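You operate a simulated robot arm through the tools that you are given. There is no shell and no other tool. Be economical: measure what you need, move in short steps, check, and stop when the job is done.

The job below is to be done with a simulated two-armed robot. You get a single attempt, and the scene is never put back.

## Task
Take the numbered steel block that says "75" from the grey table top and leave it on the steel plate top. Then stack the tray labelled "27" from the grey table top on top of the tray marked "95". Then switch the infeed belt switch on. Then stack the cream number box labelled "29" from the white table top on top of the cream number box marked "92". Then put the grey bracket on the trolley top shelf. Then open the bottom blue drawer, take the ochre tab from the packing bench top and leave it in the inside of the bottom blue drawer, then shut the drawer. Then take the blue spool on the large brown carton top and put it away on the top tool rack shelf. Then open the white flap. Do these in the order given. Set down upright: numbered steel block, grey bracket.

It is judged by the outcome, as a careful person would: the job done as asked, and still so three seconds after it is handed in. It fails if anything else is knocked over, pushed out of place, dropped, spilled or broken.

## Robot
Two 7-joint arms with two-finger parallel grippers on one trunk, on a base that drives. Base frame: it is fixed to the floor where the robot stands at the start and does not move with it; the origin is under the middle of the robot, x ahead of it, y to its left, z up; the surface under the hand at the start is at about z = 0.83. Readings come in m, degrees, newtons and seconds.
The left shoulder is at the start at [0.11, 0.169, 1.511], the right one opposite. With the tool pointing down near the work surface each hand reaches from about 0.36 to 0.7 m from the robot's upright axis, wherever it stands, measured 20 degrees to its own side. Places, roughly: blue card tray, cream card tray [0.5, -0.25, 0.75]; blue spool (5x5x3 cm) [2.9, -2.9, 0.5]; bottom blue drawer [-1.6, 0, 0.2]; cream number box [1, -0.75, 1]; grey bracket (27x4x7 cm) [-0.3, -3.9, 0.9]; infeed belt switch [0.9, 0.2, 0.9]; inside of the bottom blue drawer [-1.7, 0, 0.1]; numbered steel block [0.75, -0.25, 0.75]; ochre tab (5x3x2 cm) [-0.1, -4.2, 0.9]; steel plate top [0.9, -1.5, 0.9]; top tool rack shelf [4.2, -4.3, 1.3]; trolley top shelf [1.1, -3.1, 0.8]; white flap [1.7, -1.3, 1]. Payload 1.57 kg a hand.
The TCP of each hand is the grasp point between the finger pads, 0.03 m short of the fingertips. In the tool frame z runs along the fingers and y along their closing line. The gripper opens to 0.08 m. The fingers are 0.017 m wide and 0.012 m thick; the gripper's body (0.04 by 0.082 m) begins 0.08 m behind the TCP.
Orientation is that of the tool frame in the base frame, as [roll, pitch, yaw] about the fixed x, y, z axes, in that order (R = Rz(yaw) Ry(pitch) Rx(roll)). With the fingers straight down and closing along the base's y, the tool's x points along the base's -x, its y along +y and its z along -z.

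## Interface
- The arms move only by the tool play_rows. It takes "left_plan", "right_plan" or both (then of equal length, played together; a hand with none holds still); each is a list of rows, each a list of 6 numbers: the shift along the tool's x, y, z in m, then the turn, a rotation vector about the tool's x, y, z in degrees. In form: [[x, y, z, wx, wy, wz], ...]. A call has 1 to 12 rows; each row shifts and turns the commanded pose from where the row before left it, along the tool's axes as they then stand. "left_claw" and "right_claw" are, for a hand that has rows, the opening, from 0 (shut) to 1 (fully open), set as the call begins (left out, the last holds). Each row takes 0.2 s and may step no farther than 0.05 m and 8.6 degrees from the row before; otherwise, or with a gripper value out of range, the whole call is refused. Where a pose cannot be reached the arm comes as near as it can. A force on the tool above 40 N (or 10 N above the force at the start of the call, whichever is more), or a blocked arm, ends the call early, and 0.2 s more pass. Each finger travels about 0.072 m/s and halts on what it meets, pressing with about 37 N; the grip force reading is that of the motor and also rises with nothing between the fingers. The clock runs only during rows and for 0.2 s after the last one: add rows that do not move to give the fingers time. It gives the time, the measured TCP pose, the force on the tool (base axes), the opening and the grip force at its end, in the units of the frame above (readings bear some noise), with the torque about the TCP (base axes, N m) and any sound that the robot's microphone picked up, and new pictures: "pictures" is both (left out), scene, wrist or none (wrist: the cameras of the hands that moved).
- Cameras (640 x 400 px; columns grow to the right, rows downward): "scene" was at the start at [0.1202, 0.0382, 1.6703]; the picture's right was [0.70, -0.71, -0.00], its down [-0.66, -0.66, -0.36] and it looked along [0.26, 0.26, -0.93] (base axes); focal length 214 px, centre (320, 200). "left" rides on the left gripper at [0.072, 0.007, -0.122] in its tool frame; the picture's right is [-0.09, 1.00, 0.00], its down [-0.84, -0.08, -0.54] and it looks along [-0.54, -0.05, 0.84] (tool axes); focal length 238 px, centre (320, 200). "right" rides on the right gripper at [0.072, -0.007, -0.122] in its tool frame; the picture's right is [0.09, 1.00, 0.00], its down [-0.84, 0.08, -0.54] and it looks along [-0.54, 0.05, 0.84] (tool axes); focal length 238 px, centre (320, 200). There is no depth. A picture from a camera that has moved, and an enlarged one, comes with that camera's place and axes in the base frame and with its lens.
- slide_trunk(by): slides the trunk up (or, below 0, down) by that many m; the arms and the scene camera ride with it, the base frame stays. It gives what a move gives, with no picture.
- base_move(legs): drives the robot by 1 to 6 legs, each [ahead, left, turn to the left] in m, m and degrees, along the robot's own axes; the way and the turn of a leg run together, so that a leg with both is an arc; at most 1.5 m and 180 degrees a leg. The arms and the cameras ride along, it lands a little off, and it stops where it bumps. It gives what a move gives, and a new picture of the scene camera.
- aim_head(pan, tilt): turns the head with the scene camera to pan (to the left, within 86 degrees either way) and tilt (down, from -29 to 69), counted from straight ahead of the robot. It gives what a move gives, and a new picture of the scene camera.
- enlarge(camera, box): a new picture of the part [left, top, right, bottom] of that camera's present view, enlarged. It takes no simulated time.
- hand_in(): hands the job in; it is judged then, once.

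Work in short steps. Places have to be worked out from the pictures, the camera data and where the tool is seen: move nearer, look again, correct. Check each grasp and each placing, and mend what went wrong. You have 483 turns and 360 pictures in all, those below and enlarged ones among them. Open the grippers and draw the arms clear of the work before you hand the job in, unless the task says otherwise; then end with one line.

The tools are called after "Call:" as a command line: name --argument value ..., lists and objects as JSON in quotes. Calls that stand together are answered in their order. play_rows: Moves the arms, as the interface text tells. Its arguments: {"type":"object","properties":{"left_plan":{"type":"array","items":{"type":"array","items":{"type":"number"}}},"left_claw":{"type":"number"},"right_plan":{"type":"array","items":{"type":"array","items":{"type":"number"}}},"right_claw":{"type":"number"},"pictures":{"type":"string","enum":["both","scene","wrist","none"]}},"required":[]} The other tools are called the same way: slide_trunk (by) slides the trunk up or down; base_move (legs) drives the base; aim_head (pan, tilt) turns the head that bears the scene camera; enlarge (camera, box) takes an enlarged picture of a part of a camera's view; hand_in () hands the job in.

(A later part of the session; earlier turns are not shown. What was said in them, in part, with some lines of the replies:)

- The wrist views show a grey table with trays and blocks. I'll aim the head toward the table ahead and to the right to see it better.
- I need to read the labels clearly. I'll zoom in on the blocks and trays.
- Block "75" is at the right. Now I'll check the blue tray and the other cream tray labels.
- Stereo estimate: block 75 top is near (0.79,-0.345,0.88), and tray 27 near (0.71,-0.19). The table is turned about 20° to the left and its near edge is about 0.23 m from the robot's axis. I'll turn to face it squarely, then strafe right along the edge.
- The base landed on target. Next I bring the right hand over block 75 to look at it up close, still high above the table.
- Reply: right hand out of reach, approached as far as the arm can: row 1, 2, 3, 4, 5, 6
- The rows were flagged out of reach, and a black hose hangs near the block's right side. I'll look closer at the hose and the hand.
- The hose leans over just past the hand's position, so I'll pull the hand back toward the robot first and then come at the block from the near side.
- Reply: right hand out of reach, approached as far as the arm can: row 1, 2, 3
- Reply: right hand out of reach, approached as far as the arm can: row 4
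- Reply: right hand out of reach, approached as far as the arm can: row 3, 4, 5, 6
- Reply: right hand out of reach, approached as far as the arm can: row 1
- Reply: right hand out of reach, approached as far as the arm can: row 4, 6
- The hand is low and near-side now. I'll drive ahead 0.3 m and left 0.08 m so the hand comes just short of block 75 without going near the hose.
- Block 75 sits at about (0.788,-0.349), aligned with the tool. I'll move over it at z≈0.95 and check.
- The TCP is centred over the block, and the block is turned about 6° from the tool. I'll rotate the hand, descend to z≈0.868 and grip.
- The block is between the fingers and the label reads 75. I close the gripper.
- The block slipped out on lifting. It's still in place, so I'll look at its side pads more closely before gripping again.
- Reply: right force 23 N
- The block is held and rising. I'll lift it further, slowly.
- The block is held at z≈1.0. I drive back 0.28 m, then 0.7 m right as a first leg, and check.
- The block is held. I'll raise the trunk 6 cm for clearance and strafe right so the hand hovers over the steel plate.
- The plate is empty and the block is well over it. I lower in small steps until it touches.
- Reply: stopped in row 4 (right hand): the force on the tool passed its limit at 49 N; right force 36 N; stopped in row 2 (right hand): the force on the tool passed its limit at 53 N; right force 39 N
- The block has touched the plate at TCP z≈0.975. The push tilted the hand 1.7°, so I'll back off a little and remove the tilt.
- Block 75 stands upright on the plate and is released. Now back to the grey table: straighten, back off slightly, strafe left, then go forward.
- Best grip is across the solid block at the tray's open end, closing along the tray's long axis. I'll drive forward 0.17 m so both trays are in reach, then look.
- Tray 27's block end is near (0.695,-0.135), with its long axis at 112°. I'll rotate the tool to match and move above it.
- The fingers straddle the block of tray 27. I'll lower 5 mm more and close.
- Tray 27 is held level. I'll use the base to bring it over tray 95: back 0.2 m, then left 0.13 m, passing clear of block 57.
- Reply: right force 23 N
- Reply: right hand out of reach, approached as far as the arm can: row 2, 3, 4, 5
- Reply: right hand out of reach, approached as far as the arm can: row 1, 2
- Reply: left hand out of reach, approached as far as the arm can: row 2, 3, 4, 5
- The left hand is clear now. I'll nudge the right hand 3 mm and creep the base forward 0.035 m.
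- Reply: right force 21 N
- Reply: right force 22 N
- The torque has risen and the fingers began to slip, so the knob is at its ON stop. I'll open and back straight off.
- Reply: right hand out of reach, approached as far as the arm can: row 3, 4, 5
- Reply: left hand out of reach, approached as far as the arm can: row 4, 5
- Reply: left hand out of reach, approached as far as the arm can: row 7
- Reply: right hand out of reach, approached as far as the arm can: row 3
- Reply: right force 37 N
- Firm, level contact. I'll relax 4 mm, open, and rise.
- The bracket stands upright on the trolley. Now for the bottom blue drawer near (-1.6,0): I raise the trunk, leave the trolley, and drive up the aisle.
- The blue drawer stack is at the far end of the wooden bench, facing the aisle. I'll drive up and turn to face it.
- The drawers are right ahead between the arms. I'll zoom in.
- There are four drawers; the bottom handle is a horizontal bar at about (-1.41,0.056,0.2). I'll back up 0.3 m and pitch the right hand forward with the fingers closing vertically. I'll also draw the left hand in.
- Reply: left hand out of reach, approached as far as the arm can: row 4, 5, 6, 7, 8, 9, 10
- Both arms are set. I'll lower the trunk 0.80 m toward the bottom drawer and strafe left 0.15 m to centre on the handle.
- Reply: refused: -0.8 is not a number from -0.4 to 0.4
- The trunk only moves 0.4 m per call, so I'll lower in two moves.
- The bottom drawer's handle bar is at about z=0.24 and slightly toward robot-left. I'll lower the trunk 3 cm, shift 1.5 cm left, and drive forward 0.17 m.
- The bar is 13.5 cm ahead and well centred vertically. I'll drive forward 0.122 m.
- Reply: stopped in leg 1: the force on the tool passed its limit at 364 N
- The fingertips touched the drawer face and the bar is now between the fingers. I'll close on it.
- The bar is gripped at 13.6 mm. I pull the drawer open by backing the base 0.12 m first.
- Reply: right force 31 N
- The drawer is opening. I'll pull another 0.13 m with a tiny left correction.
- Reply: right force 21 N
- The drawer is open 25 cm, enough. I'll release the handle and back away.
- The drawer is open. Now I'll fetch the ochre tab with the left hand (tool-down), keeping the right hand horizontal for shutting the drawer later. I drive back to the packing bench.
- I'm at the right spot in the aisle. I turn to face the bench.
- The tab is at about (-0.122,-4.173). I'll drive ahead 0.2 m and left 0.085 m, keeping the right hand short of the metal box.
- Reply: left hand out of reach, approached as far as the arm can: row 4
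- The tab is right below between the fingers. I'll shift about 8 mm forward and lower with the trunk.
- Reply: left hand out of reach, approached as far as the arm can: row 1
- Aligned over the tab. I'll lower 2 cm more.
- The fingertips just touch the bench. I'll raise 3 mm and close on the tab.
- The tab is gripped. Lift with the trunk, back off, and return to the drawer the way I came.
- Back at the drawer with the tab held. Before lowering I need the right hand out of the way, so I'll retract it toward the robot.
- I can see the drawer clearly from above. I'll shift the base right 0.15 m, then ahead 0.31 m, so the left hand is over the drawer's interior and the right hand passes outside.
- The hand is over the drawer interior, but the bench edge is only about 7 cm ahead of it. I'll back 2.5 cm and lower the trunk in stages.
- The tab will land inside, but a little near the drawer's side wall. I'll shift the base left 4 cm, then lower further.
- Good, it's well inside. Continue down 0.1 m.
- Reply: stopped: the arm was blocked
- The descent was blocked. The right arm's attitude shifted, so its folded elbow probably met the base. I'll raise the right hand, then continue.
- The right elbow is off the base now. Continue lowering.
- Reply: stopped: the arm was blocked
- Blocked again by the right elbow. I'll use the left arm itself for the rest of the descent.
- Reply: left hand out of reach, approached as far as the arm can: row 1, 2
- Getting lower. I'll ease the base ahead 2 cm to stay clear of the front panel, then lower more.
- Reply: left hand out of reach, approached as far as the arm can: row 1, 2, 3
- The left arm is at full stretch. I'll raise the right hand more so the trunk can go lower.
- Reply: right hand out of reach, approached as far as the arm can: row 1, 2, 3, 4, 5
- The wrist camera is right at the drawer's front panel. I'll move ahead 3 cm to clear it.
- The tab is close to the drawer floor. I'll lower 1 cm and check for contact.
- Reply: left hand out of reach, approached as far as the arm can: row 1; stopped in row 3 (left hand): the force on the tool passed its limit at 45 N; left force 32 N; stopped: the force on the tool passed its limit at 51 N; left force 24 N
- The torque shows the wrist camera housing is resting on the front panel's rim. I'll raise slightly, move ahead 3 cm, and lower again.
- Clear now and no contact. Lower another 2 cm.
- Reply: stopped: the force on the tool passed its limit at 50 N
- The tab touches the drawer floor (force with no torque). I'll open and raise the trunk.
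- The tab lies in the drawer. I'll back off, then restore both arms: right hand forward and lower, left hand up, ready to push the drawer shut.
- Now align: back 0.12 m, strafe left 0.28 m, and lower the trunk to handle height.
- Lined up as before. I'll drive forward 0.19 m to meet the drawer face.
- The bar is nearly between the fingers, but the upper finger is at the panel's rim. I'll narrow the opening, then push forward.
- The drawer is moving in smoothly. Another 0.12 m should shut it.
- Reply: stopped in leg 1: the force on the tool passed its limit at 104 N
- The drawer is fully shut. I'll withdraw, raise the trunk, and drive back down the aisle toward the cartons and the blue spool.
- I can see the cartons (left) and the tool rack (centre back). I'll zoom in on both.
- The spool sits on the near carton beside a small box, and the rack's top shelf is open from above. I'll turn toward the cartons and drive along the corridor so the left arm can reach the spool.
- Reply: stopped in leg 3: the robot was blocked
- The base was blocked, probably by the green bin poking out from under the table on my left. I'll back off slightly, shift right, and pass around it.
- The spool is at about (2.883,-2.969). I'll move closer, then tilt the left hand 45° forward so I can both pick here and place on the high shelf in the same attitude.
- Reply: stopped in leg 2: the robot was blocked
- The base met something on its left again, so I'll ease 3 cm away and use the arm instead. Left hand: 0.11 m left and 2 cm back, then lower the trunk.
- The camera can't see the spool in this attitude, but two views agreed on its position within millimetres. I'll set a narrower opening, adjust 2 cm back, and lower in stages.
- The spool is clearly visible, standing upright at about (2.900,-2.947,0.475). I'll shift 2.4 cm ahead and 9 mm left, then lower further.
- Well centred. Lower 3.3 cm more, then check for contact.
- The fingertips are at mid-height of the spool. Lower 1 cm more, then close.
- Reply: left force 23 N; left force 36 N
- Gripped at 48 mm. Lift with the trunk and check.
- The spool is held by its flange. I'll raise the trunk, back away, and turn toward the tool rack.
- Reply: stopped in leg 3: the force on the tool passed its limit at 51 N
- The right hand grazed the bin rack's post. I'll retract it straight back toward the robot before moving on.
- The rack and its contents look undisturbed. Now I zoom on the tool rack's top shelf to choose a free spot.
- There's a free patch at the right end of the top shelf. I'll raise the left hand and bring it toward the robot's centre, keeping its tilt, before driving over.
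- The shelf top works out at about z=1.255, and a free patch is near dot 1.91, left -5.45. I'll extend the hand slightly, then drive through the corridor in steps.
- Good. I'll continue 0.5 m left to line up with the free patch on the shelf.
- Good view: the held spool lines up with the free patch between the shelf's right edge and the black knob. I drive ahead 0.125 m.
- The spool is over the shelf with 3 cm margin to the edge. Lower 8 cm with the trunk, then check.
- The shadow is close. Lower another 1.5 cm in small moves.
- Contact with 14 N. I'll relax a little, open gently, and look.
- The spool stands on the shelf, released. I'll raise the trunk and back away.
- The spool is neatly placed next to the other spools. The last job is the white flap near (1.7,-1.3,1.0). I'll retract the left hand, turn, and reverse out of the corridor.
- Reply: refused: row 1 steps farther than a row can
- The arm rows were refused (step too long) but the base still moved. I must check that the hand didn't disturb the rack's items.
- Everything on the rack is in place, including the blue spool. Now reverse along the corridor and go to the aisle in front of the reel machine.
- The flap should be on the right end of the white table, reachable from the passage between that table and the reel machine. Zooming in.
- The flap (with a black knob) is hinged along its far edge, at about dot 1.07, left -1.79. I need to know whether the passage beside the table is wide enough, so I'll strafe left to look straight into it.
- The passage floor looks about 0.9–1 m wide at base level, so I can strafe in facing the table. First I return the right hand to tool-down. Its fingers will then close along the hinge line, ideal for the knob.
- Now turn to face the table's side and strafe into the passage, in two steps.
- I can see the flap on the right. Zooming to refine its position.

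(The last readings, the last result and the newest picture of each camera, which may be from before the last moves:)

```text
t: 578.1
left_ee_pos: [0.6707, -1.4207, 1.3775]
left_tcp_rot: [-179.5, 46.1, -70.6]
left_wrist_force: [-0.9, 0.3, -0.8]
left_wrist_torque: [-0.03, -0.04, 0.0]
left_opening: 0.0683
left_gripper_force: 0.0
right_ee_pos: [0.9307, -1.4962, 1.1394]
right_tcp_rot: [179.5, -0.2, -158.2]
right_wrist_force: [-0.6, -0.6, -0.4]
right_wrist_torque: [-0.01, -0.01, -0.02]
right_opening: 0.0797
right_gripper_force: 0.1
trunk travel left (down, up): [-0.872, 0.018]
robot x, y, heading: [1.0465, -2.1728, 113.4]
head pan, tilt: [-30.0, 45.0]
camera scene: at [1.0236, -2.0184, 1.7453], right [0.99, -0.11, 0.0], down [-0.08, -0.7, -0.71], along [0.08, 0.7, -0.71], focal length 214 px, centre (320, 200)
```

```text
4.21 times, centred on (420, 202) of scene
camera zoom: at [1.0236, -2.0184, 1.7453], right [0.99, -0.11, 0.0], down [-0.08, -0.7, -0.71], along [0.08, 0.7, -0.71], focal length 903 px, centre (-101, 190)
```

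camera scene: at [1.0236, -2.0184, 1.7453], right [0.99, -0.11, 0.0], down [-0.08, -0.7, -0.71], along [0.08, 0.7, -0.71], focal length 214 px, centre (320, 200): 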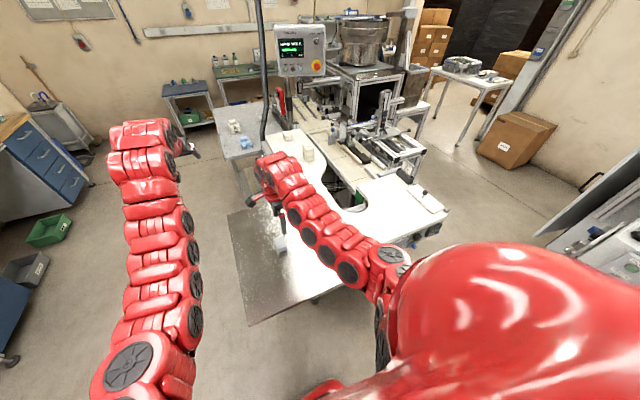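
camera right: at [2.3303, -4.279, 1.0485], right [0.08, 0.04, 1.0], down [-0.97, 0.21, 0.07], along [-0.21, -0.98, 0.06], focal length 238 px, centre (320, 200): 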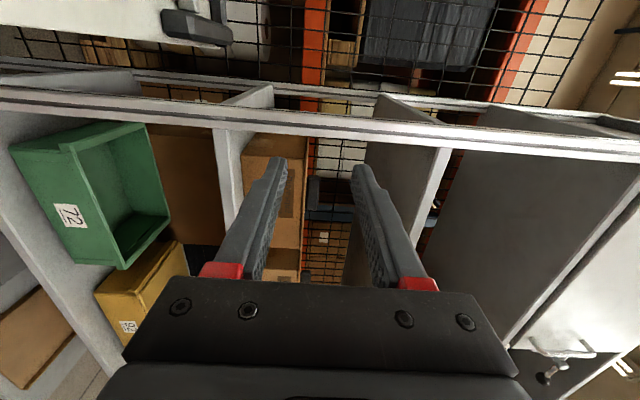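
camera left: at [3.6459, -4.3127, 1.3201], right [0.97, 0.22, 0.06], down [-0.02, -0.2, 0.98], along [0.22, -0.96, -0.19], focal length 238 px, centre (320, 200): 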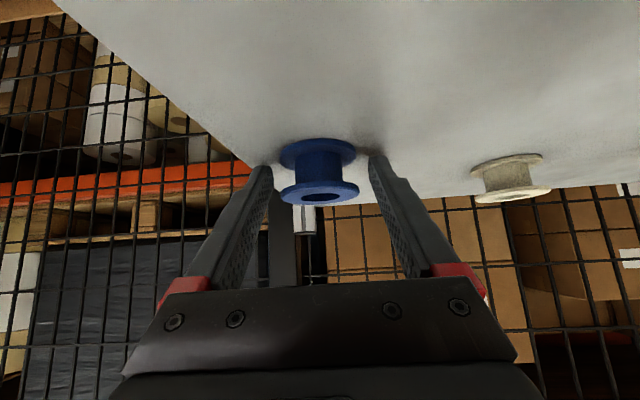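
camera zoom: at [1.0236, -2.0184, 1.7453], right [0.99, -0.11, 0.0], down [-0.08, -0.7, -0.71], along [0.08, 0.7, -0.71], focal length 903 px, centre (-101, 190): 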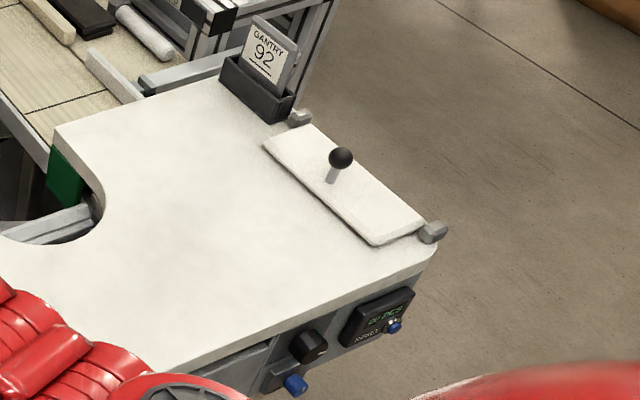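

The knob ball is at about (1.636,-1.294,1.008), with the hinge about 4.5 cm beyond it. I'll align the base: turn -2.8°, strafe right 0.66 m.

Call:
base_move --legs '[[-0.03, 0, -2.8], [0, -0.4, 0]]'

Call:
base_move --legs '[[0, -0.25, 0]]'

Call:
enlarge --camera "right" --box '[0, 0, 640, 400]'

```text
t: 581.1
left_ee_pos: [1.0969, -1.2879, 1.3778]
left_tcp_rot: [-179.4, 46.1, -73.3]
left_wrist_force: [-0.5, -0.3, -0.7]
left_wrist_torque: [0.02, -0.01, -0.03]
left_opening: 0.0682
left_gripper_force: 0.0
right_ee_pos: [1.3532, -1.3774, 1.14]
right_tcp_rot: [179.5, -0.2, -161.1]
right_wrist_force: [-0.2, 0.3, 0.0]
right_wrist_torque: [0.0, -0.01, 0.0]
right_opening: 0.0799
right_gripper_force: 0.0
trunk travel left (down, up): [-0.872, 0.018]
robot x, y, heading: [1.4339, -2.0572, 110.8]
head pan, tilt: [-30.0, 45.0]
camera scene: at [1.4184, -1.9035, 1.7453], right [0.99, -0.16, 0.0], down [-0.12, -0.7, -0.71], along [0.12, 0.7, -0.71], focal length 214 px, centre (320, 200)
```

scene: 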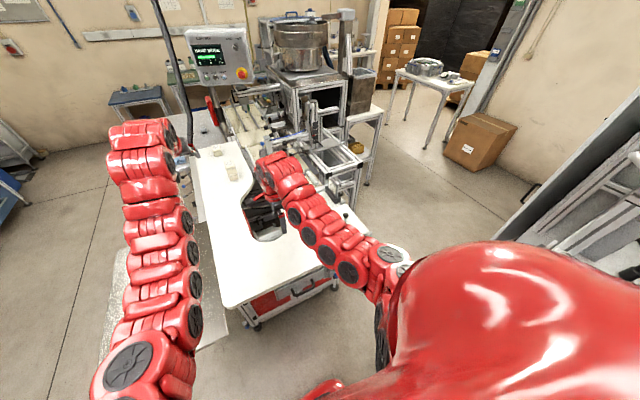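

```text
t: 582.9
left_ee_pos: [1.331, -1.2007, 1.3774]
left_tcp_rot: [-179.5, 46.1, -73.2]
left_wrist_force: [0.3, -0.9, 0.3]
left_wrist_torque: [0.01, 0.0, -0.03]
left_opening: 0.0681
left_gripper_force: 0.1
right_ee_pos: [1.5883, -1.2894, 1.1398]
right_tcp_rot: [179.5, -0.2, -161.1]
right_wrist_force: [0.5, -1.3, 0.0]
right_wrist_torque: [0.02, -0.01, -0.02]
right_opening: 0.0799
right_gripper_force: 0.1
trunk travel left (down, up): [-0.872, 0.018]
robot x, y, heading: [1.6692, -1.9695, 110.5]
head pan, tilt: [-30.0, 45.0]
camera scene: at [1.652, -1.8159, 1.7453], right [0.99, -0.16, 0.0], down [-0.12, -0.7, -0.71], along [0.12, 0.7, -0.71], focal length 214 px, centre (320, 200)
```

scene: 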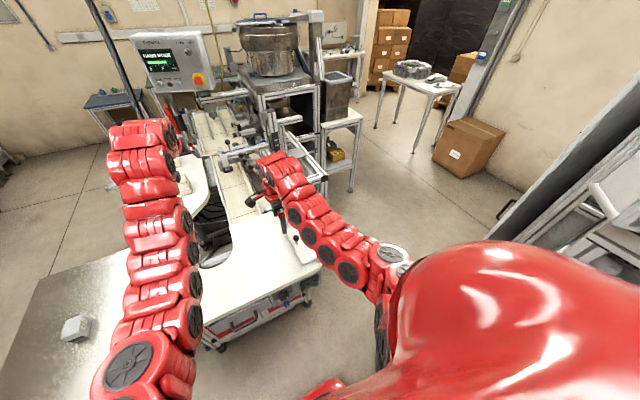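

```text
1.00 times, centred on (320, 200) of right (not enlarged: the box is as wide or as high as the picture)
camera zoom: at [1.5225, -1.3211, 1.2605], right [-0.41, 0.91, 0.01], down [0.77, 0.34, 0.54], along [0.49, 0.23, -0.84], focal length 238 px, centre (320, 200)
```

zoom: 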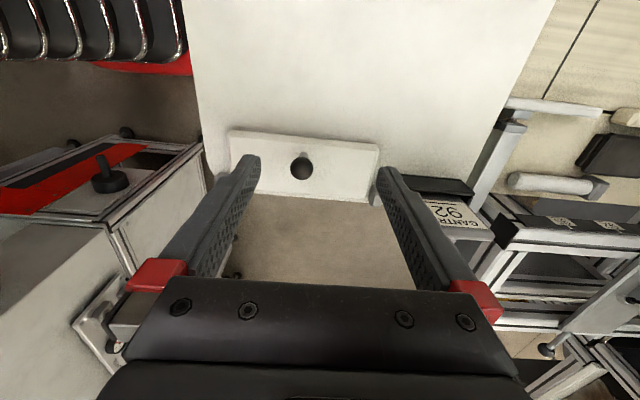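

The knob is right there at (1.635,-1.292). I'll move over it and descend.

Call:
play_rows --right_plan '[[-0.022, -0.009, 0, 0, 0, 0], [-0.022, -0.009, 0.02, 0, 0, 0], [0, 0, 0.04, 0, 0, 0], [0, 0, 0, 0, 0, 0]]' --right_claw 0.8 --pictures "wrist"

```text
t: 583.9
left_ee_pos: [1.332, -1.1997, 1.3754]
left_tcp_rot: [-179.6, 46.2, -73.3]
left_wrist_force: [0.1, -0.1, 0.1]
left_wrist_torque: [0.0, 0.01, -0.01]
left_opening: 0.0682
left_gripper_force: 0.1
right_ee_pos: [1.6366, -1.2925, 1.0793]
right_tcp_rot: [179.4, -0.1, -161.1]
right_wrist_force: [-1.2, -0.4, 1.8]
right_wrist_torque: [-0.02, 0.03, 0.01]
right_opening: 0.0642
right_gripper_force: 0.1
trunk travel left (down, up): [-0.872, 0.018]
robot x, y, heading: [1.6707, -1.9677, 110.6]
head pan, tilt: [-30.0, 45.0]
camera right: at [1.572, -1.3234, 1.2002], right [-0.41, 0.91, 0.01], down [0.77, 0.34, 0.54], along [0.49, 0.23, -0.84], focal length 238 px, centre (320, 200)
```

right: 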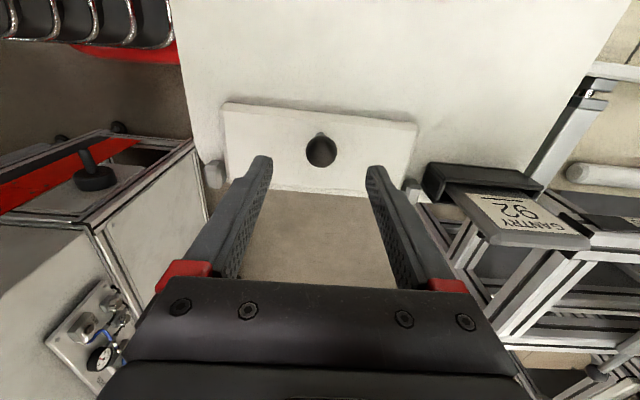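

Centred exactly over the knob. Descend to z≈1.010 and close gently.

Call:
play_rows --right_plan '[[0, 0, 0.03, 0, 0, 0], [0, 0, 0.025, 0, 0, 0], [0, 0, 0.013, 0, 0, 0], [0, 0, 0, 0, 0, 0]]' --pictures "wrist"

```text
t: 584.9
left_ee_pos: [1.332, -1.2005, 1.3764]
left_tcp_rot: [-179.7, 46.1, -73.4]
left_wrist_force: [-0.2, -0.3, -0.1]
left_wrist_torque: [-0.04, 0.02, 0.01]
left_opening: 0.0679
left_gripper_force: 0.1
right_ee_pos: [1.6359, -1.2896, 1.0112]
right_tcp_rot: [179.5, -0.2, -161.1]
right_wrist_force: [-0.6, -0.3, 0.7]
right_wrist_torque: [-0.02, 0.0, 0.0]
right_opening: 0.0638
right_gripper_force: 0.0
trunk travel left (down, up): [-0.872, 0.018]
robot x, y, heading: [1.6691, -1.974, 110.3]
head pan, tilt: [-30.0, 45.0]
camera right: at [1.5714, -1.3218, 1.1313], right [-0.41, 0.91, 0.01], down [0.77, 0.34, 0.54], along [0.49, 0.23, -0.84], focal length 238 px, centre (320, 200)
```

right: 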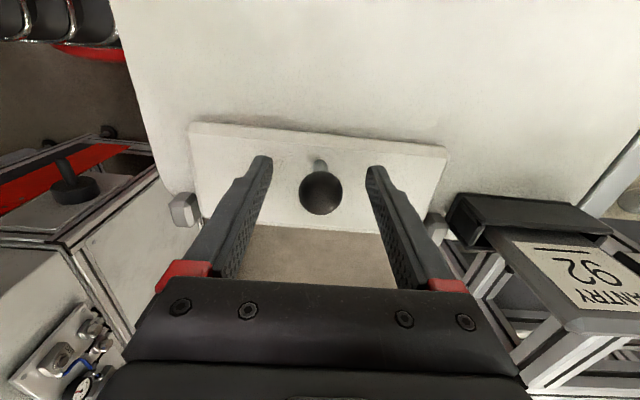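

The ball sits right at the grasp point. I close on it.

Call:
play_rows --right_plan '[[0, 0, 0, 0, 0, 0], [0, 0, 0, 0, 0, 0], [0, 0, 0, 0, 0, 0]]' --right_claw 0 --pictures "none"

```text
t: 585.7
left_ee_pos: [1.3312, -1.2006, 1.3767]
left_tcp_rot: [-179.5, 46.2, -73.3]
left_wrist_force: [0.1, 0.2, 0.1]
left_wrist_torque: [-0.02, 0.0, 0.01]
left_opening: 0.0681
left_gripper_force: 0.1
right_ee_pos: [1.636, -1.2895, 1.0107]
right_tcp_rot: [179.4, -0.2, -161.1]
right_wrist_force: [-1.2, 4.4, 2.6]
right_wrist_torque: [0.11, -0.04, 0.05]
right_opening: 0.0273
right_gripper_force: 37.9
trunk travel left (down, up): [-0.872, 0.018]
robot x, y, heading: [1.6716, -1.9701, 110.6]
head pan, tilt: [-30.0, 45.0]
```

The knob is gripped at 27 mm. I'll move it along the arc around the hinge, starting with three small steps while watching the forces.

Call:
play_rows --right_plan '[[-0.0062, 0, -0.0051, 0, 0, 0], [-0.0062, 0, -0.0051, 0, 0, 0], [-0.0073, 0, -0.0034, 0, 0, 0], [-0.0073, 0, -0.0034, 0, 0, 0], [0, 0, 0, 0, 0, 0]]' --pictures "wrist"

```text
t: 586.9
left_ee_pos: [1.3285, -1.2004, 1.376]
left_tcp_rot: [-179.4, 46.1, -73.2]
left_wrist_force: [-0.3, -0.4, 0.9]
left_wrist_torque: [-0.01, 0.02, 0.0]
left_opening: 0.068
left_gripper_force: 0.1
right_ee_pos: [1.6577, -1.2833, 1.0291]
right_tcp_rot: [179.4, -0.2, -160.9]
right_wrist_force: [-18.4, -1.2, 1.4]
right_wrist_torque: [-0.33, 1.08, 0.09]
right_opening: 0.0274
right_gripper_force: 38.0
trunk travel left (down, up): [-0.872, 0.018]
robot x, y, heading: [1.6677, -1.9694, 110.6]
head pan, tilt: [-30.0, 45.0]
camera right: at [1.5923, -1.3145, 1.1497], right [-0.41, 0.91, 0.01], down [0.77, 0.34, 0.54], along [0.49, 0.23, -0.84], focal length 238 px, centre (320, 200)
```

right: 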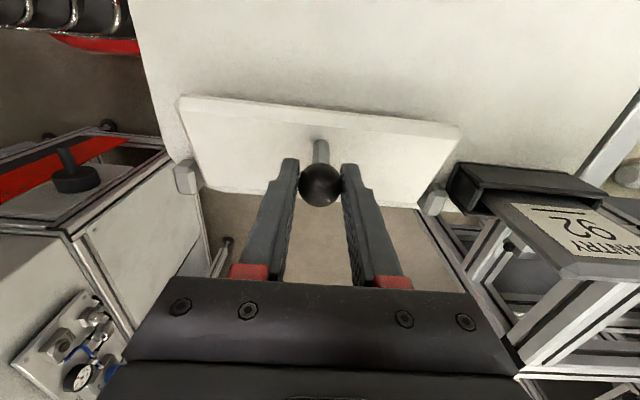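

The flap is lifting. To ease the twist, I'll tilt the hand along with the knob while continuing the arc.

Call:
play_rows --right_plan '[[0, 0, 0, 0, 8, 0], [-0.0076, 0, -0.0025, 0, 8, 0], [-0.0072, 0, -0.0034, 0, 8, 0], [-0.0076, 0, -0.0025, 0, 4, 0], [-0.0074, 0, -0.003, 0, 0, 0], [0, 0, 0, 0, 0, 0]]' --pictures "wrist"

```text
t: 588.3
left_ee_pos: [1.3278, -1.201, 1.3776]
left_tcp_rot: [-179.3, 46.1, -73.2]
left_wrist_force: [-0.1, 0.1, 0.3]
left_wrist_torque: [-0.01, 0.01, 0.0]
left_opening: 0.0682
left_gripper_force: 0.1
right_ee_pos: [1.6869, -1.2732, 1.0308]
right_tcp_rot: [179.2, -28.4, -160.7]
right_wrist_force: [-18.8, 8.1, 24.0]
right_wrist_torque: [-0.21, 0.82, 0.04]
right_opening: 0.0276
right_gripper_force: 38.0
trunk travel left (down, up): [-0.872, 0.018]
robot x, y, heading: [1.666, -1.9701, 110.6]
head pan, tilt: [-30.0, 45.0]
camera right: at [1.6854, -1.2831, 1.1703], right [-0.4, 0.91, 0.05], down [0.91, 0.4, 0.08], along [0.05, 0.08, -1.0], focal length 238 px, centre (320, 200)
```

right: 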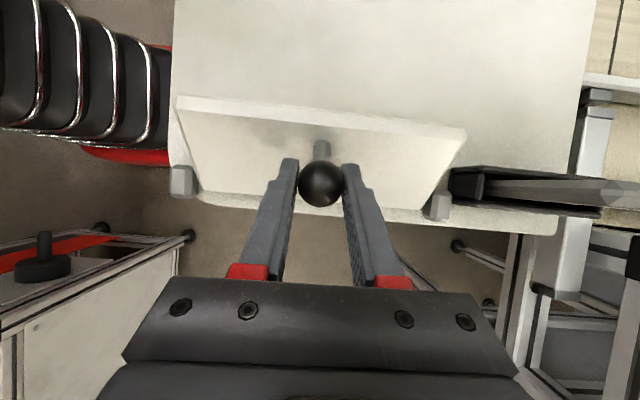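

The flap is about half-way up. Continue the arc over the hinge.

Call:
play_rows --right_plan '[[-0.0061, 0, -0.0055, 0, 8, 0], [-0.0065, 0, -0.0047, 0, 8, 0], [-0.0068, 0, -0.0038, 0, 6, 0], [-0.0071, 0, -0.0038, 0, 0, 0], [0, 0, 0, 0, 0, 0]]' --pictures "wrist"

```text
t: 588.8
left_ee_pos: [1.3314, -1.199, 1.3767]
left_tcp_rot: [-179.6, 46.2, -73.3]
left_wrist_force: [1.3, -0.8, 0.6]
left_wrist_torque: [0.05, 0.02, 0.04]
left_opening: 0.0679
left_gripper_force: 0.0
right_ee_pos: [1.7002, -1.269, 1.0287]
right_tcp_rot: [178.7, -36.9, -160.6]
right_wrist_force: [-12.5, 18.2, -17.3]
right_wrist_torque: [-0.08, 0.18, -0.27]
right_opening: 0.0275
right_gripper_force: 37.7
right hand out of reach, approached as far as the arm can: row 2
trunk travel left (down, up): [-0.872, 0.018]
robot x, y, heading: [1.6667, -1.9661, 110.5]
head pan, tilt: [-30.0, 45.0]
stopped in row 2 (right hand): the force on the tool passed its limit at 60 N (the readings are from after the stop); the commanded pose is now the measured one
camera right: at [1.7178, -1.2734, 1.1685], right [-0.39, 0.92, 0.07], down [0.92, 0.39, -0.07], along [-0.09, 0.04, -1.0], focal length 238 px, centre (320, 200)
```

right: 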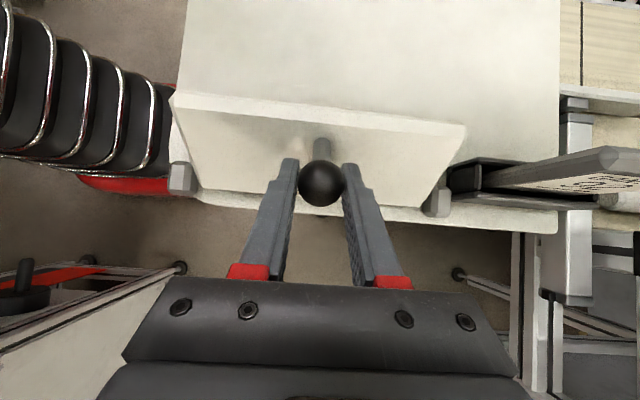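

The tilt hit the arm's limit. I'll hold this tilt and continue by translation only (toward the hinge's far side and down).

Call:
play_rows --right_plan '[[-0.008, 0, -0.001, 0, 0, 0], [-0.009, 0, 0, 0, 0, 0], [0, 0, 0, 0, 0, 0]]' --pictures "wrist"

```text
t: 589.5
left_ee_pos: [1.3295, -1.1988, 1.3758]
left_tcp_rot: [-179.6, 46.1, -73.2]
left_wrist_force: [-0.4, 0.1, 0.6]
left_wrist_torque: [0.0, 0.04, 0.04]
left_opening: 0.068
left_gripper_force: 0.0
right_ee_pos: [1.7056, -1.2673, 1.0281]
right_tcp_rot: [178.1, -37.1, -160.1]
right_wrist_force: [-12.9, 7.8, -7.7]
right_wrist_torque: [-0.09, 0.42, -0.22]
right_opening: 0.0275
right_gripper_force: 37.9
right hand out of reach, approached as far as the arm can: row 1, 2
trunk travel left (down, up): [-0.872, 0.018]
robot x, y, heading: [1.6662, -1.9694, 110.6]
head pan, tilt: [-30.0, 45.0]
stopped in row 3 (right hand): the force on the tool passed its limit at 42 N (the readings are from after the stop); the commanded pose is now the measured one
camera right: at [1.7229, -1.2729, 1.1678], right [-0.39, 0.92, 0.08], down [0.92, 0.39, -0.07], along [-0.1, 0.05, -0.99], focal length 238 px, centre (320, 200)
```

right: 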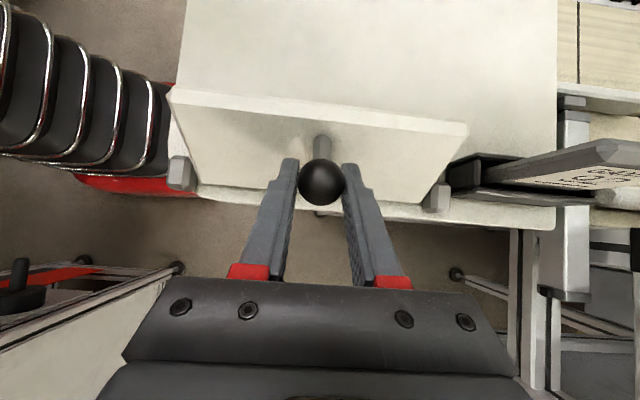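

I'll use the base and trunk for small increments instead: right 1 cm, down 5 mm, and repeat.

Call:
base_move --legs '[[0, -0.012, 0]]'

Call:
slide_trunk --by -0.007

Call:
base_move --legs '[[0, -0.012, 0]]'

Call:
slide_trunk --by -0.011

Call:
enlarge --camera "right" --box '[0, 0, 640, 400]'

```text
t: 590.2
left_ee_pos: [1.3366, -1.1935, 1.374]
left_tcp_rot: [-179.4, 46.0, -73.1]
left_wrist_force: [-1.0, 0.1, -0.4]
left_wrist_torque: [0.05, 0.02, -0.07]
left_opening: 0.068
left_gripper_force: 0.1
right_ee_pos: [1.7166, -1.2631, 1.0284]
right_tcp_rot: [178.4, -36.7, -160.5]
right_wrist_force: [-8.3, 7.7, -13.2]
right_wrist_torque: [0.09, -0.04, 0.08]
right_opening: 0.0271
right_gripper_force: 37.6
trunk travel left (down, up): [-0.872, 0.018]
robot x, y, heading: [1.68, -1.9666, 110.6]
head pan, tilt: [-30.0, 45.0]
camera scene: at [1.659, -1.8074, 1.7448], right [0.99, -0.16, 0.0], down [-0.11, -0.7, -0.71], along [0.12, 0.7, -0.71], focal length 214 px, centre (320, 200)
```

scene: 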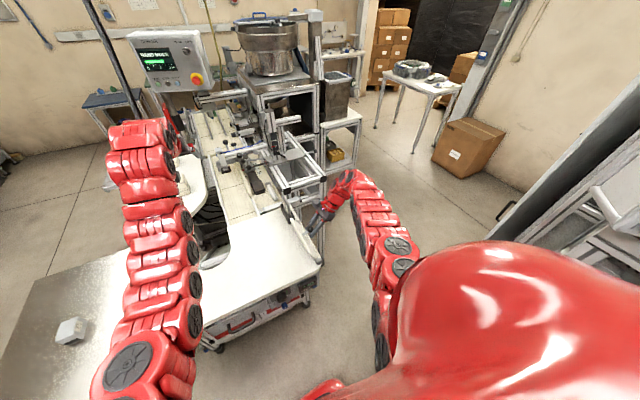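

```text
t: 590.8
left_ee_pos: [1.3386, -1.1981, 1.3707]
left_tcp_rot: [-179.5, 46.3, -73.1]
left_wrist_force: [1.1, -0.2, 0.6]
left_wrist_torque: [0.02, 0.0, -0.01]
left_opening: 0.0679
left_gripper_force: 0.1
right_ee_pos: [1.718, -1.264, 1.0279]
right_tcp_rot: [177.4, -36.7, -160.3]
right_wrist_force: [-6.0, 18.1, 33.8]
right_wrist_torque: [-0.18, 0.76, -0.13]
right_opening: 0.0275
right_gripper_force: 38.0
trunk travel left (down, up): [-0.865, 0.025]
robot x, y, heading: [1.6775, -1.9642, 110.5]
head pan, tilt: [-30.0, 45.0]
```

```text
t: 591.5
left_ee_pos: [1.3481, -1.1887, 1.3667]
left_tcp_rot: [-179.6, 46.0, -73.1]
left_wrist_force: [-0.1, 0.3, -0.4]
left_wrist_torque: [0.02, 0.04, -0.05]
left_opening: 0.0679
left_gripper_force: 0.1
right_ee_pos: [1.7299, -1.2591, 1.0199]
right_tcp_rot: [178.6, -36.6, -160.8]
right_wrist_force: [-6.5, 17.7, -6.6]
right_wrist_torque: [0.28, -0.07, -0.22]
right_opening: 0.0271
right_gripper_force: 37.3
trunk travel left (down, up): [-0.865, 0.025]
robot x, y, heading: [1.6885, -1.9611, 110.8]
head pan, tilt: [-30.0, 45.0]
camera scene: at [1.6714, -1.8023, 1.7374], right [0.99, -0.16, 0.0], down [-0.11, -0.7, -0.71], along [0.12, 0.7, -0.71], focal length 214 px, centre (320, 200)
```

scene: 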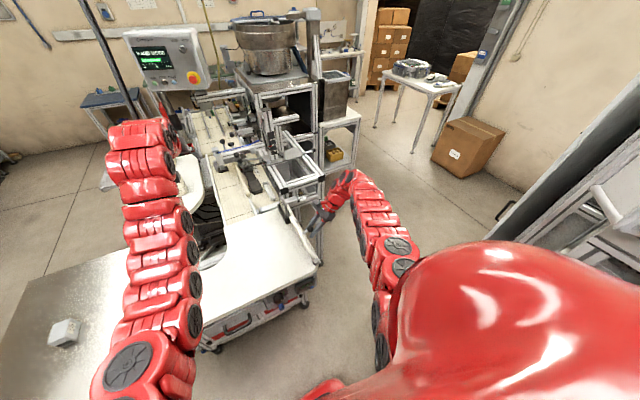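

```text
t: 592.1
left_ee_pos: [1.3524, -1.1885, 1.357]
left_tcp_rot: [-179.8, 46.2, -73.3]
left_wrist_force: [0.2, -0.4, -0.6]
left_wrist_torque: [-0.01, 0.02, 0.04]
left_opening: 0.0681
left_gripper_force: 0.1
right_ee_pos: [1.7337, -1.2612, 1.0077]
right_tcp_rot: [178.9, -36.8, -160.9]
right_wrist_force: [0.1, 1.0, -0.3]
right_wrist_torque: [-0.04, -0.01, 0.01]
right_opening: 0.0
right_gripper_force: 21.6
trunk travel left (down, up): [-0.854, 0.036]
robot x, y, heading: [1.6915, -1.9611, 110.6]
head pan, tilt: [-30.0, 45.0]
```

```text
1.00 times, centred on (320, 200) of right (not enlarged: the box is as wide or as high as the picture)
camera zoom: at [1.7509, -1.2657, 1.1464], right [-0.38, 0.92, 0.07], down [0.92, 0.39, -0.07], along [-0.09, 0.04, -1.0], focal length 238 px, centre (320, 200)
```

zoom: 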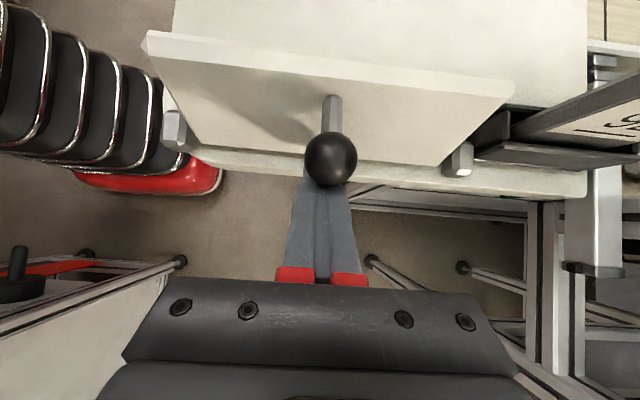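

The ball slipped out of the grip, but the flap now stands nearly vertical (about 86°). I'll check whether it stays by itself before touching it again.

Call:
play_rows --right_plan '[[0, 0, -0.01, 0, 0, 0], [0, 0, -0.02, 0, 0, 0], [0, 0, 0, 0, 0, 0], [0, 0, 0, 0, 0, 0]]' --pictures "wrist"

```text
t: 593.1
left_ee_pos: [1.3511, -1.1916, 1.3595]
left_tcp_rot: [-179.6, 46.2, -73.2]
left_wrist_force: [0.5, 0.2, 0.1]
left_wrist_torque: [-0.04, 0.05, 0.0]
left_opening: 0.0682
left_gripper_force: 0.1
right_ee_pos: [1.7493, -1.2556, 1.0346]
right_tcp_rot: [178.4, -36.6, -160.7]
right_wrist_force: [1.1, 0.0, 0.0]
right_wrist_torque: [-0.02, -0.01, 0.02]
right_opening: 0.0
right_gripper_force: 20.8
trunk travel left (down, up): [-0.854, 0.036]
robot x, y, heading: [1.6902, -1.9623, 110.5]
head pan, tilt: [-30.0, 45.0]
camera right: at [1.768, -1.2617, 1.1734], right [-0.38, 0.92, 0.08], down [0.92, 0.39, -0.06], along [-0.09, 0.05, -0.99], focal length 238 px, centre (320, 200)
```

right: 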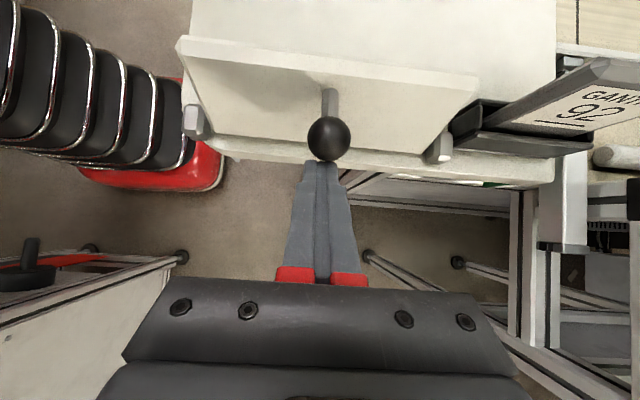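

The flap stays up. To open it fully, I'll go over the top, straighten the hand, and push from behind with closed fingers.

Call:
play_rows --right_plan '[[0.021, 0, -0.028, 0, 0, 0], [0.021, 0, -0.028, 0, 0, 0], [0.021, 0, -0.028, 0, 0, 0], [0, 0, 0, 0, -8, 0], [0, 0, 0, 0, -8, 0], [0, 0, 0, 0, -8, 0], [0, 0, 0, 0, -8, 0], [0, 0, 0, 0, -5, 0], [0, 0, 0, 0, 0, 0]]' --right_claw 0 --pictures "wrist"

```text
t: 595.1
left_ee_pos: [1.3521, -1.1923, 1.3598]
left_tcp_rot: [-179.6, 46.2, -73.3]
left_wrist_force: [0.1, -0.4, -0.6]
left_wrist_torque: [-0.03, -0.01, 0.0]
left_opening: 0.0682
left_gripper_force: 0.2
right_ee_pos: [1.7495, -1.2569, 1.1421]
right_tcp_rot: [178.6, 0.3, -161.7]
right_wrist_force: [0.4, -0.1, -0.2]
right_wrist_torque: [0.02, -0.02, 0.01]
right_opening: 0.0
right_gripper_force: 21.3
trunk travel left (down, up): [-0.854, 0.036]
robot x, y, heading: [1.6903, -1.9632, 110.6]
head pan, tilt: [-30.0, 45.0]
camera right: at [1.6834, -1.2899, 1.2615], right [-0.4, 0.92, 0.02], down [0.77, 0.32, 0.55], along [0.5, 0.24, -0.84], focal length 238 px, centre (320, 200)
```

right: 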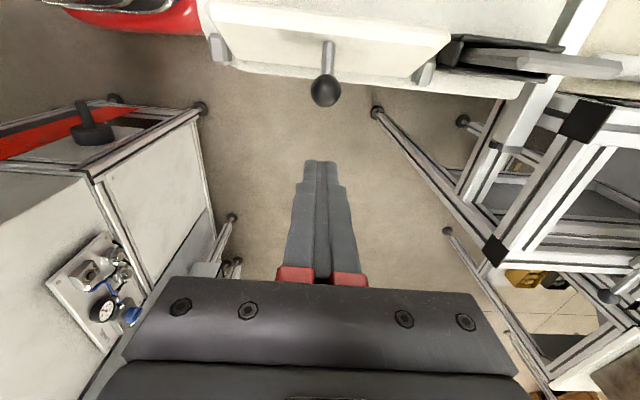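

The flap stays up on its own with the knob pointing out. I move the hand back over it to the other side.

Call:
play_rows --right_plan '[[0.045, 0, 0, 0, 0, 0], [0.045, 0, 0, 0, 0, 0], [0.045, 0, 0, 0, 0, 0], [0.02, 0, 0, 0, 0, 0], [0, 0, 0, 0, 0, 0]]' --pictures "wrist"

```text
t: 596.3
left_ee_pos: [1.3523, -1.1917, 1.3589]
left_tcp_rot: [-179.6, 46.2, -73.3]
left_wrist_force: [0.2, -0.1, -0.8]
left_wrist_torque: [0.01, -0.01, -0.04]
left_opening: 0.0679
left_gripper_force: 0.0
right_ee_pos: [1.592, -1.2981, 1.1448]
right_tcp_rot: [178.7, 0.1, -161.8]
right_wrist_force: [0.1, 0.6, 0.6]
right_wrist_torque: [-0.03, -0.01, -0.02]
right_opening: 0.0001
right_gripper_force: 21.6
right hand out of reach, approached as far as the arm can: row 1
trunk travel left (down, up): [-0.854, 0.036]
robot x, y, heading: [1.6896, -1.9631, 110.7]
head pan, tilt: [-30.0, 45.0]
camera right: at [1.5265, -1.3315, 1.2655], right [-0.4, 0.92, 0.02], down [0.77, 0.32, 0.55], along [0.49, 0.24, -0.84], focal length 238 px, centre (320, 200)
```

right: 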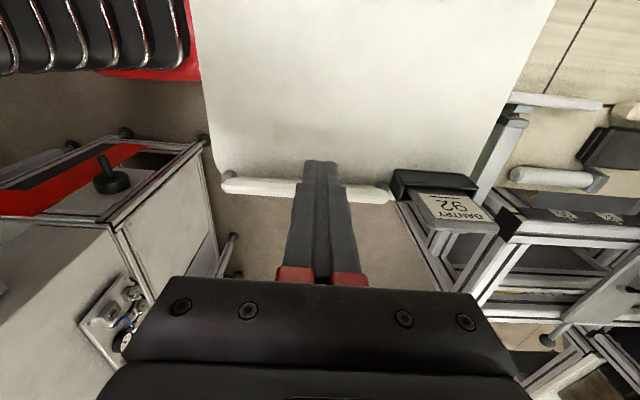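

I'll zoom in to see the flap's state now.

Call:
enlarge --camera "right" --box '[200, 130, 420, 240]'

```text
2.91 times, centred on (310, 185) of right
camera zoom: at [1.5265, -1.3315, 1.2655], right [-0.4, 0.92, 0.02], down [0.77, 0.32, 0.55], along [0.49, 0.24, -0.84], focal length 693 px, centre (349, 244)
```

zoom: 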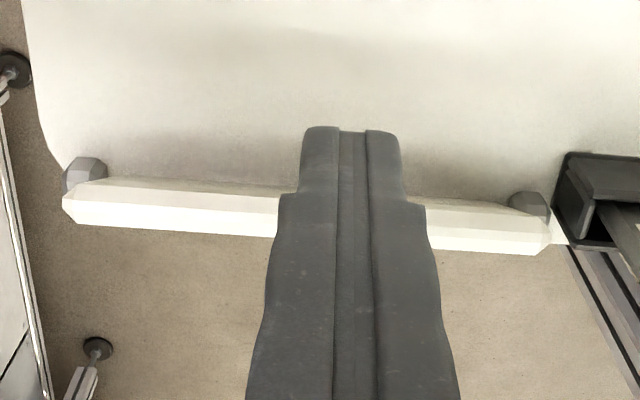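

The flap stands roughly vertical. I'll lower the closed fingers behind its upper edge and push outward in small steps under the force guard.

Call:
play_rows --right_plan '[[0, 0, 0.04, 0, 0, 0], [0, 0, 0.04, 0, 0, 0], [0, 0, 0.02, 0, 0, 0], [-0.02, 0, 0, 0, 0, 0], [-0.02, 0, 0, 0, 0, 0], [-0.015, 0, 0, 0, 0, 0], [0, 0, 0, 0, 0, 0]]' --pictures "wrist"

```text
t: 597.9
left_ee_pos: [1.3511, -1.1924, 1.3595]
left_tcp_rot: [-179.7, 46.2, -73.2]
left_wrist_force: [1.3, -0.4, -0.1]
left_wrist_torque: [0.0, -0.01, 0.0]
left_opening: 0.0679
left_gripper_force: 0.0
right_ee_pos: [1.6445, -1.2785, 1.0468]
right_tcp_rot: [178.6, 0.2, -161.7]
right_wrist_force: [0.5, 0.5, -0.6]
right_wrist_torque: [-0.04, 0.0, 0.03]
right_opening: 0.0
right_gripper_force: 21.3
trunk travel left (down, up): [-0.854, 0.036]
robot x, y, heading: [1.6919, -1.9591, 110.7]
head pan, tilt: [-30.0, 45.0]
camera right: at [1.5777, -1.3108, 1.166], right [-0.4, 0.92, 0.02], down [0.77, 0.32, 0.55], along [0.49, 0.24, -0.84], focal length 238 px, centre (320, 200)
```

right: 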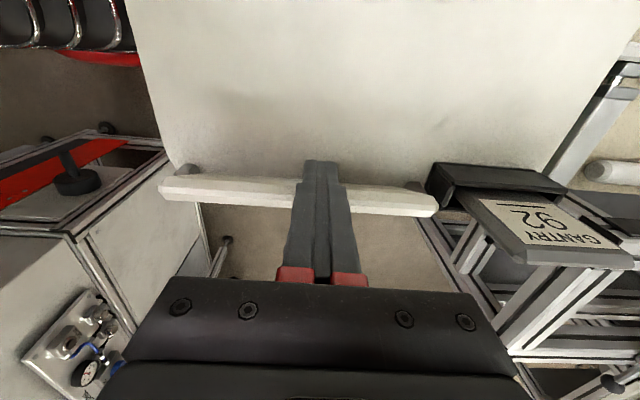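

No contact yet. Continue in 1 cm steps.

Call:
play_rows --right_plan '[[-0.01, 0, 0, 0, 0, 0], [-0.01, 0, 0, 0, 0, 0], [-0.01, 0, 0, 0, 0, 0], [-0.01, 0, 0, 0, 0, 0], [0, 0, 0, 0, 0, 0]]' --pictures "wrist"

```text
t: 599.1
left_ee_pos: [1.346, -1.193, 1.3586]
left_tcp_rot: [-179.4, 46.1, -73.0]
left_wrist_force: [0.3, 0.2, 0.0]
left_wrist_torque: [0.0, 0.01, 0.0]
left_opening: 0.0682
left_gripper_force: 0.1
right_ee_pos: [1.676, -1.2688, 1.046]
right_tcp_rot: [178.7, 0.2, -161.5]
right_wrist_force: [-18.4, -7.4, -1.0]
right_wrist_torque: [-0.54, 0.45, 0.0]
right_opening: 0.0001
right_gripper_force: 21.0
trunk travel left (down, up): [-0.854, 0.036]
robot x, y, heading: [1.6896, -1.9613, 110.6]
head pan, tilt: [-30.0, 45.0]
camera right: at [1.61, -1.3017, 1.1661], right [-0.4, 0.92, 0.02], down [0.77, 0.33, 0.55], along [0.49, 0.24, -0.84], focal length 238 px, centre (320, 200)
```

right: 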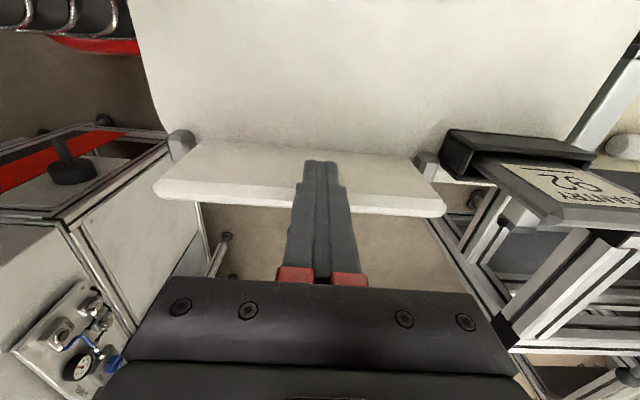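

It's yielding and leaning outward. Continue pushing.

Call:
play_rows --right_plan '[[-0.01, 0, 0, 0, 0, 0], [-0.01, 0, 0, 0, 0, 0], [-0.01, 0, 0, 0, 0, 0], [0, 0, 0, 0, 0, 0]]' --pictures "wrist"

```text
t: 599.5
left_ee_pos: [1.3496, -1.193, 1.3597]
left_tcp_rot: [-179.5, 46.4, -73.1]
left_wrist_force: [0.2, 0.2, 0.9]
left_wrist_torque: [0.0, 0.02, -0.01]
left_opening: 0.0681
left_gripper_force: 0.0
right_ee_pos: [1.6752, -1.2697, 1.0467]
right_tcp_rot: [178.9, -0.6, -161.1]
right_wrist_force: [-14.0, -4.7, 2.4]
right_wrist_torque: [-0.24, 0.03, -0.04]
right_opening: 0.0
right_gripper_force: 21.5
trunk travel left (down, up): [-0.854, 0.036]
robot x, y, heading: [1.6886, -1.9592, 110.9]
head pan, tilt: [-30.0, 45.0]
stopped in row 1 (right hand): the force on the tool passed its limit at 44 N (the readings are from after the stop); the commanded pose is now the measured one
camera right: at [1.6117, -1.301, 1.167], right [-0.41, 0.91, 0.02], down [0.77, 0.34, 0.54], along [0.48, 0.24, -0.84], focal length 238 px, centre (320, 200)
```

right: 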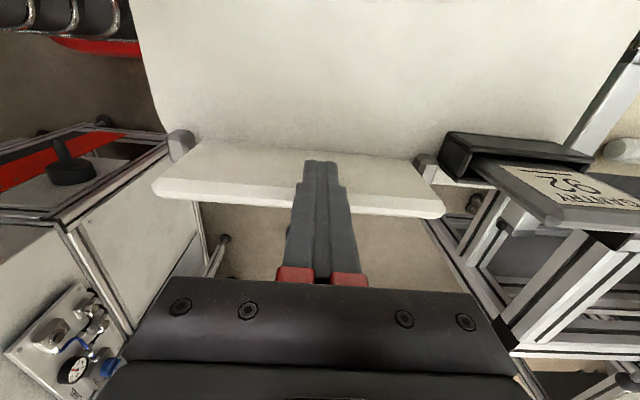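

It has reached its stop (44 N), past vertical. I'll back the hand off, rise, and check that the flap stays.

Call:
play_rows --right_plan '[[0.02, 0, 0, 0, 0, 0], [0.03, 0, 0, 0, 0, 0], [0.02, 0, -0.03, 0, 0, 0], [0, 0, -0.04, 0, 0, 0], [0, 0, -0.03, 0, 0, 0], [0, 0, 0, 0, 0, 0], [0, 0, 0, 0, 0, 0], [0, 0, 0, 0, 0, 0]]' --pictures "wrist"

Call:
enlarge --camera "right" --box '[180, 100, 440, 260]'

```text
t: 601.3
left_ee_pos: [1.3491, -1.1922, 1.3579]
left_tcp_rot: [-179.6, 46.3, -73.1]
left_wrist_force: [0.8, 0.8, -1.0]
left_wrist_torque: [-0.02, 0.02, -0.02]
left_opening: 0.0682
left_gripper_force: 0.1
right_ee_pos: [1.6133, -1.2922, 1.1481]
right_tcp_rot: [179.1, -0.3, -161.2]
right_wrist_force: [-0.4, 0.2, 0.6]
right_wrist_torque: [-0.01, 0.01, 0.01]
right_opening: 0.0001
right_gripper_force: 21.7
trunk travel left (down, up): [-0.854, 0.036]
robot x, y, heading: [1.6872, -1.9597, 110.8]
head pan, tilt: [-30.0, 45.0]
camera right: at [1.5493, -1.3241, 1.2673], right [-0.41, 0.91, 0.02], down [0.77, 0.33, 0.54], along [0.49, 0.23, -0.84], focal length 238 px, centre (320, 200)
```

right: 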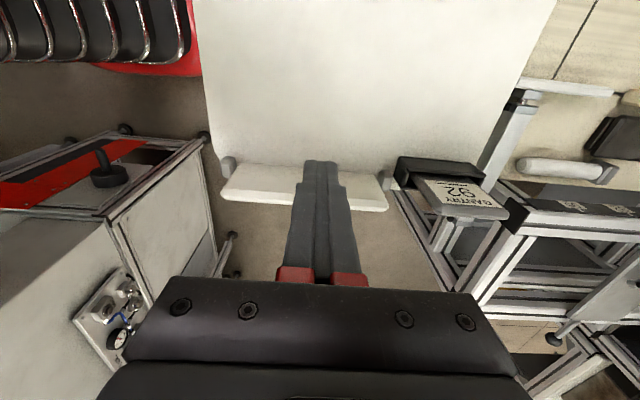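

```text
2.46 times, centred on (310, 180) of right
camera zoom: at [1.5493, -1.3241, 1.2673], right [-0.41, 0.91, 0.02], down [0.77, 0.33, 0.54], along [0.49, 0.23, -0.84], focal length 587 px, centre (345, 249)
```

zoom: 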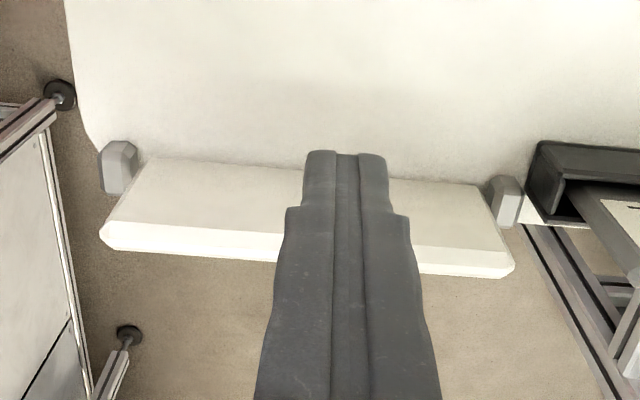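

The flap is open past vertical and stays. I'll open the gripper and leave the passage the way I came in.

Call:
play_rows --right_plan '[[0, 0, -0.01, 0, 0, 0], [0, 0, 0, 0, 0, 0], [0, 0, 0, 0, 0, 0]]' --right_claw 1 --left_plan '[[0, 0, 0, 0, 0, 0], [0, 0, 0, 0, 0, 0], [0, 0, 0, 0, 0, 0]]' --left_claw 1 --pictures "none"

Call:
base_move --legs '[[0, -0.0, 0], [0, 0.7, 0], [0, 0.8, 0]]'

Call:
aim_head --pan -50 --tilt 30

```text
t: 602.1
left_ee_pos: [1.3495, -1.1918, 1.3592]
left_tcp_rot: [-179.6, 46.2, -73.1]
left_wrist_force: [-0.1, 0.9, 1.1]
left_wrist_torque: [-0.04, -0.02, -0.02]
left_opening: 0.08
left_gripper_force: 0.0
right_ee_pos: [1.6145, -1.2922, 1.1549]
right_tcp_rot: [178.8, -0.3, -161.1]
right_wrist_force: [-0.1, -0.8, -0.1]
right_wrist_torque: [0.06, 0.0, -0.02]
right_opening: 0.08
right_gripper_force: 0.0
trunk travel left (down, up): [-0.854, 0.036]
robot x, y, heading: [1.6882, -1.959, 110.8]
head pan, tilt: [-30.0, 45.0]
```

```text
t: 610.1
left_ee_pos: [-0.0355, -1.7077, 1.359]
left_tcp_rot: [-179.6, 46.2, -73.9]
left_wrist_force: [0.3, 0.1, -0.3]
left_wrist_torque: [0.01, -0.01, -0.06]
left_opening: 0.0797
left_gripper_force: 0.1
right_ee_pos: [0.2273, -1.8091, 1.1556]
right_tcp_rot: [178.9, -0.4, -162.0]
right_wrist_force: [0.3, -0.7, -0.1]
right_wrist_torque: [-0.01, 0.0, 0.02]
right_opening: 0.08
right_gripper_force: 0.1
trunk travel left (down, up): [-0.854, 0.036]
robot x, y, heading: [0.2947, -2.4793, 109.8]
head pan, tilt: [-30.0, 45.0]
camera scene: at [0.281, -2.3249, 1.7273], right [0.98, -0.17, 0.0], down [-0.12, -0.7, -0.71], along [0.12, 0.7, -0.71], focal length 214 px, centre (320, 200)
```

scene: 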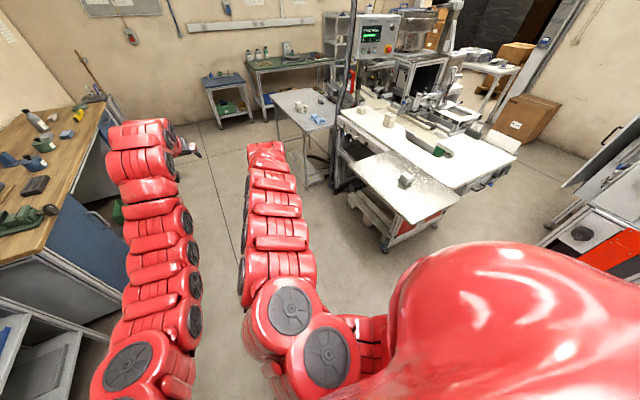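

```text
t: 610.9
left_ee_pos: [-0.0369, -1.7075, 1.3599]
left_tcp_rot: [-179.5, 46.2, -73.8]
left_wrist_force: [-0.5, 0.1, 0.1]
left_wrist_torque: [-0.02, -0.01, -0.02]
left_opening: 0.0802
left_gripper_force: 0.0
right_ee_pos: [0.2272, -1.8103, 1.1549]
right_tcp_rot: [178.9, -0.3, -162.0]
right_wrist_force: [-0.3, -0.4, -0.8]
right_wrist_torque: [0.0, -0.04, -0.01]
right_opening: 0.0802
right_gripper_force: 0.1
trunk travel left (down, up): [-0.854, 0.036]
robot x, y, heading: [0.2934, -2.4779, 110.1]
head pan, tilt: [-50.0, 30.0]
camera scene: at [0.3111, -2.327, 1.7498], right [0.87, -0.5, 0.0], down [-0.25, -0.43, -0.87], along [0.43, 0.75, -0.5], focal length 214 px, centre (320, 200)
```

scene: 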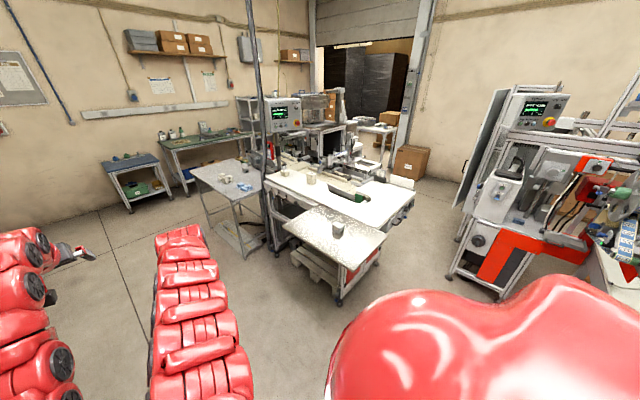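

Zooming for one final check of the flap, the stacks and the block.

Call:
enlarge --camera "scene" --box '[190, 140, 430, 270]'

```text
2.67 times, centred on (310, 205) of scene
camera zoom: at [0.3111, -2.327, 1.7498], right [0.87, -0.5, 0.0], down [-0.25, -0.43, -0.87], along [0.43, 0.75, -0.5], focal length 572 px, centre (347, 187)
```

zoom: 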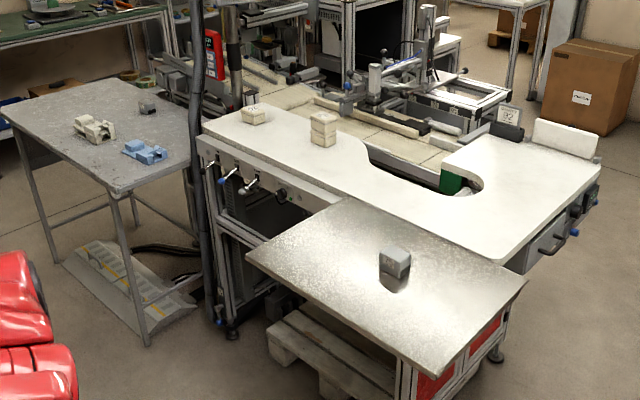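

The block stands on the plate, both stacks are intact, and the flap is open. The other placings were checked when I made them. The grippers are open and the arms are clear, so I hand in.

Call:
hand_in

```text
The job is handed in.
```

All eight steps were completed in the order given, and the job is handed in. Along the way, block 75 slipped from the first grip before I lifted it, the right hand bumped the bin rack (51 N), and the base was stopped by something on the floor twice. The rack and its bins looked undisturbed, but I did not re-check the floor items.
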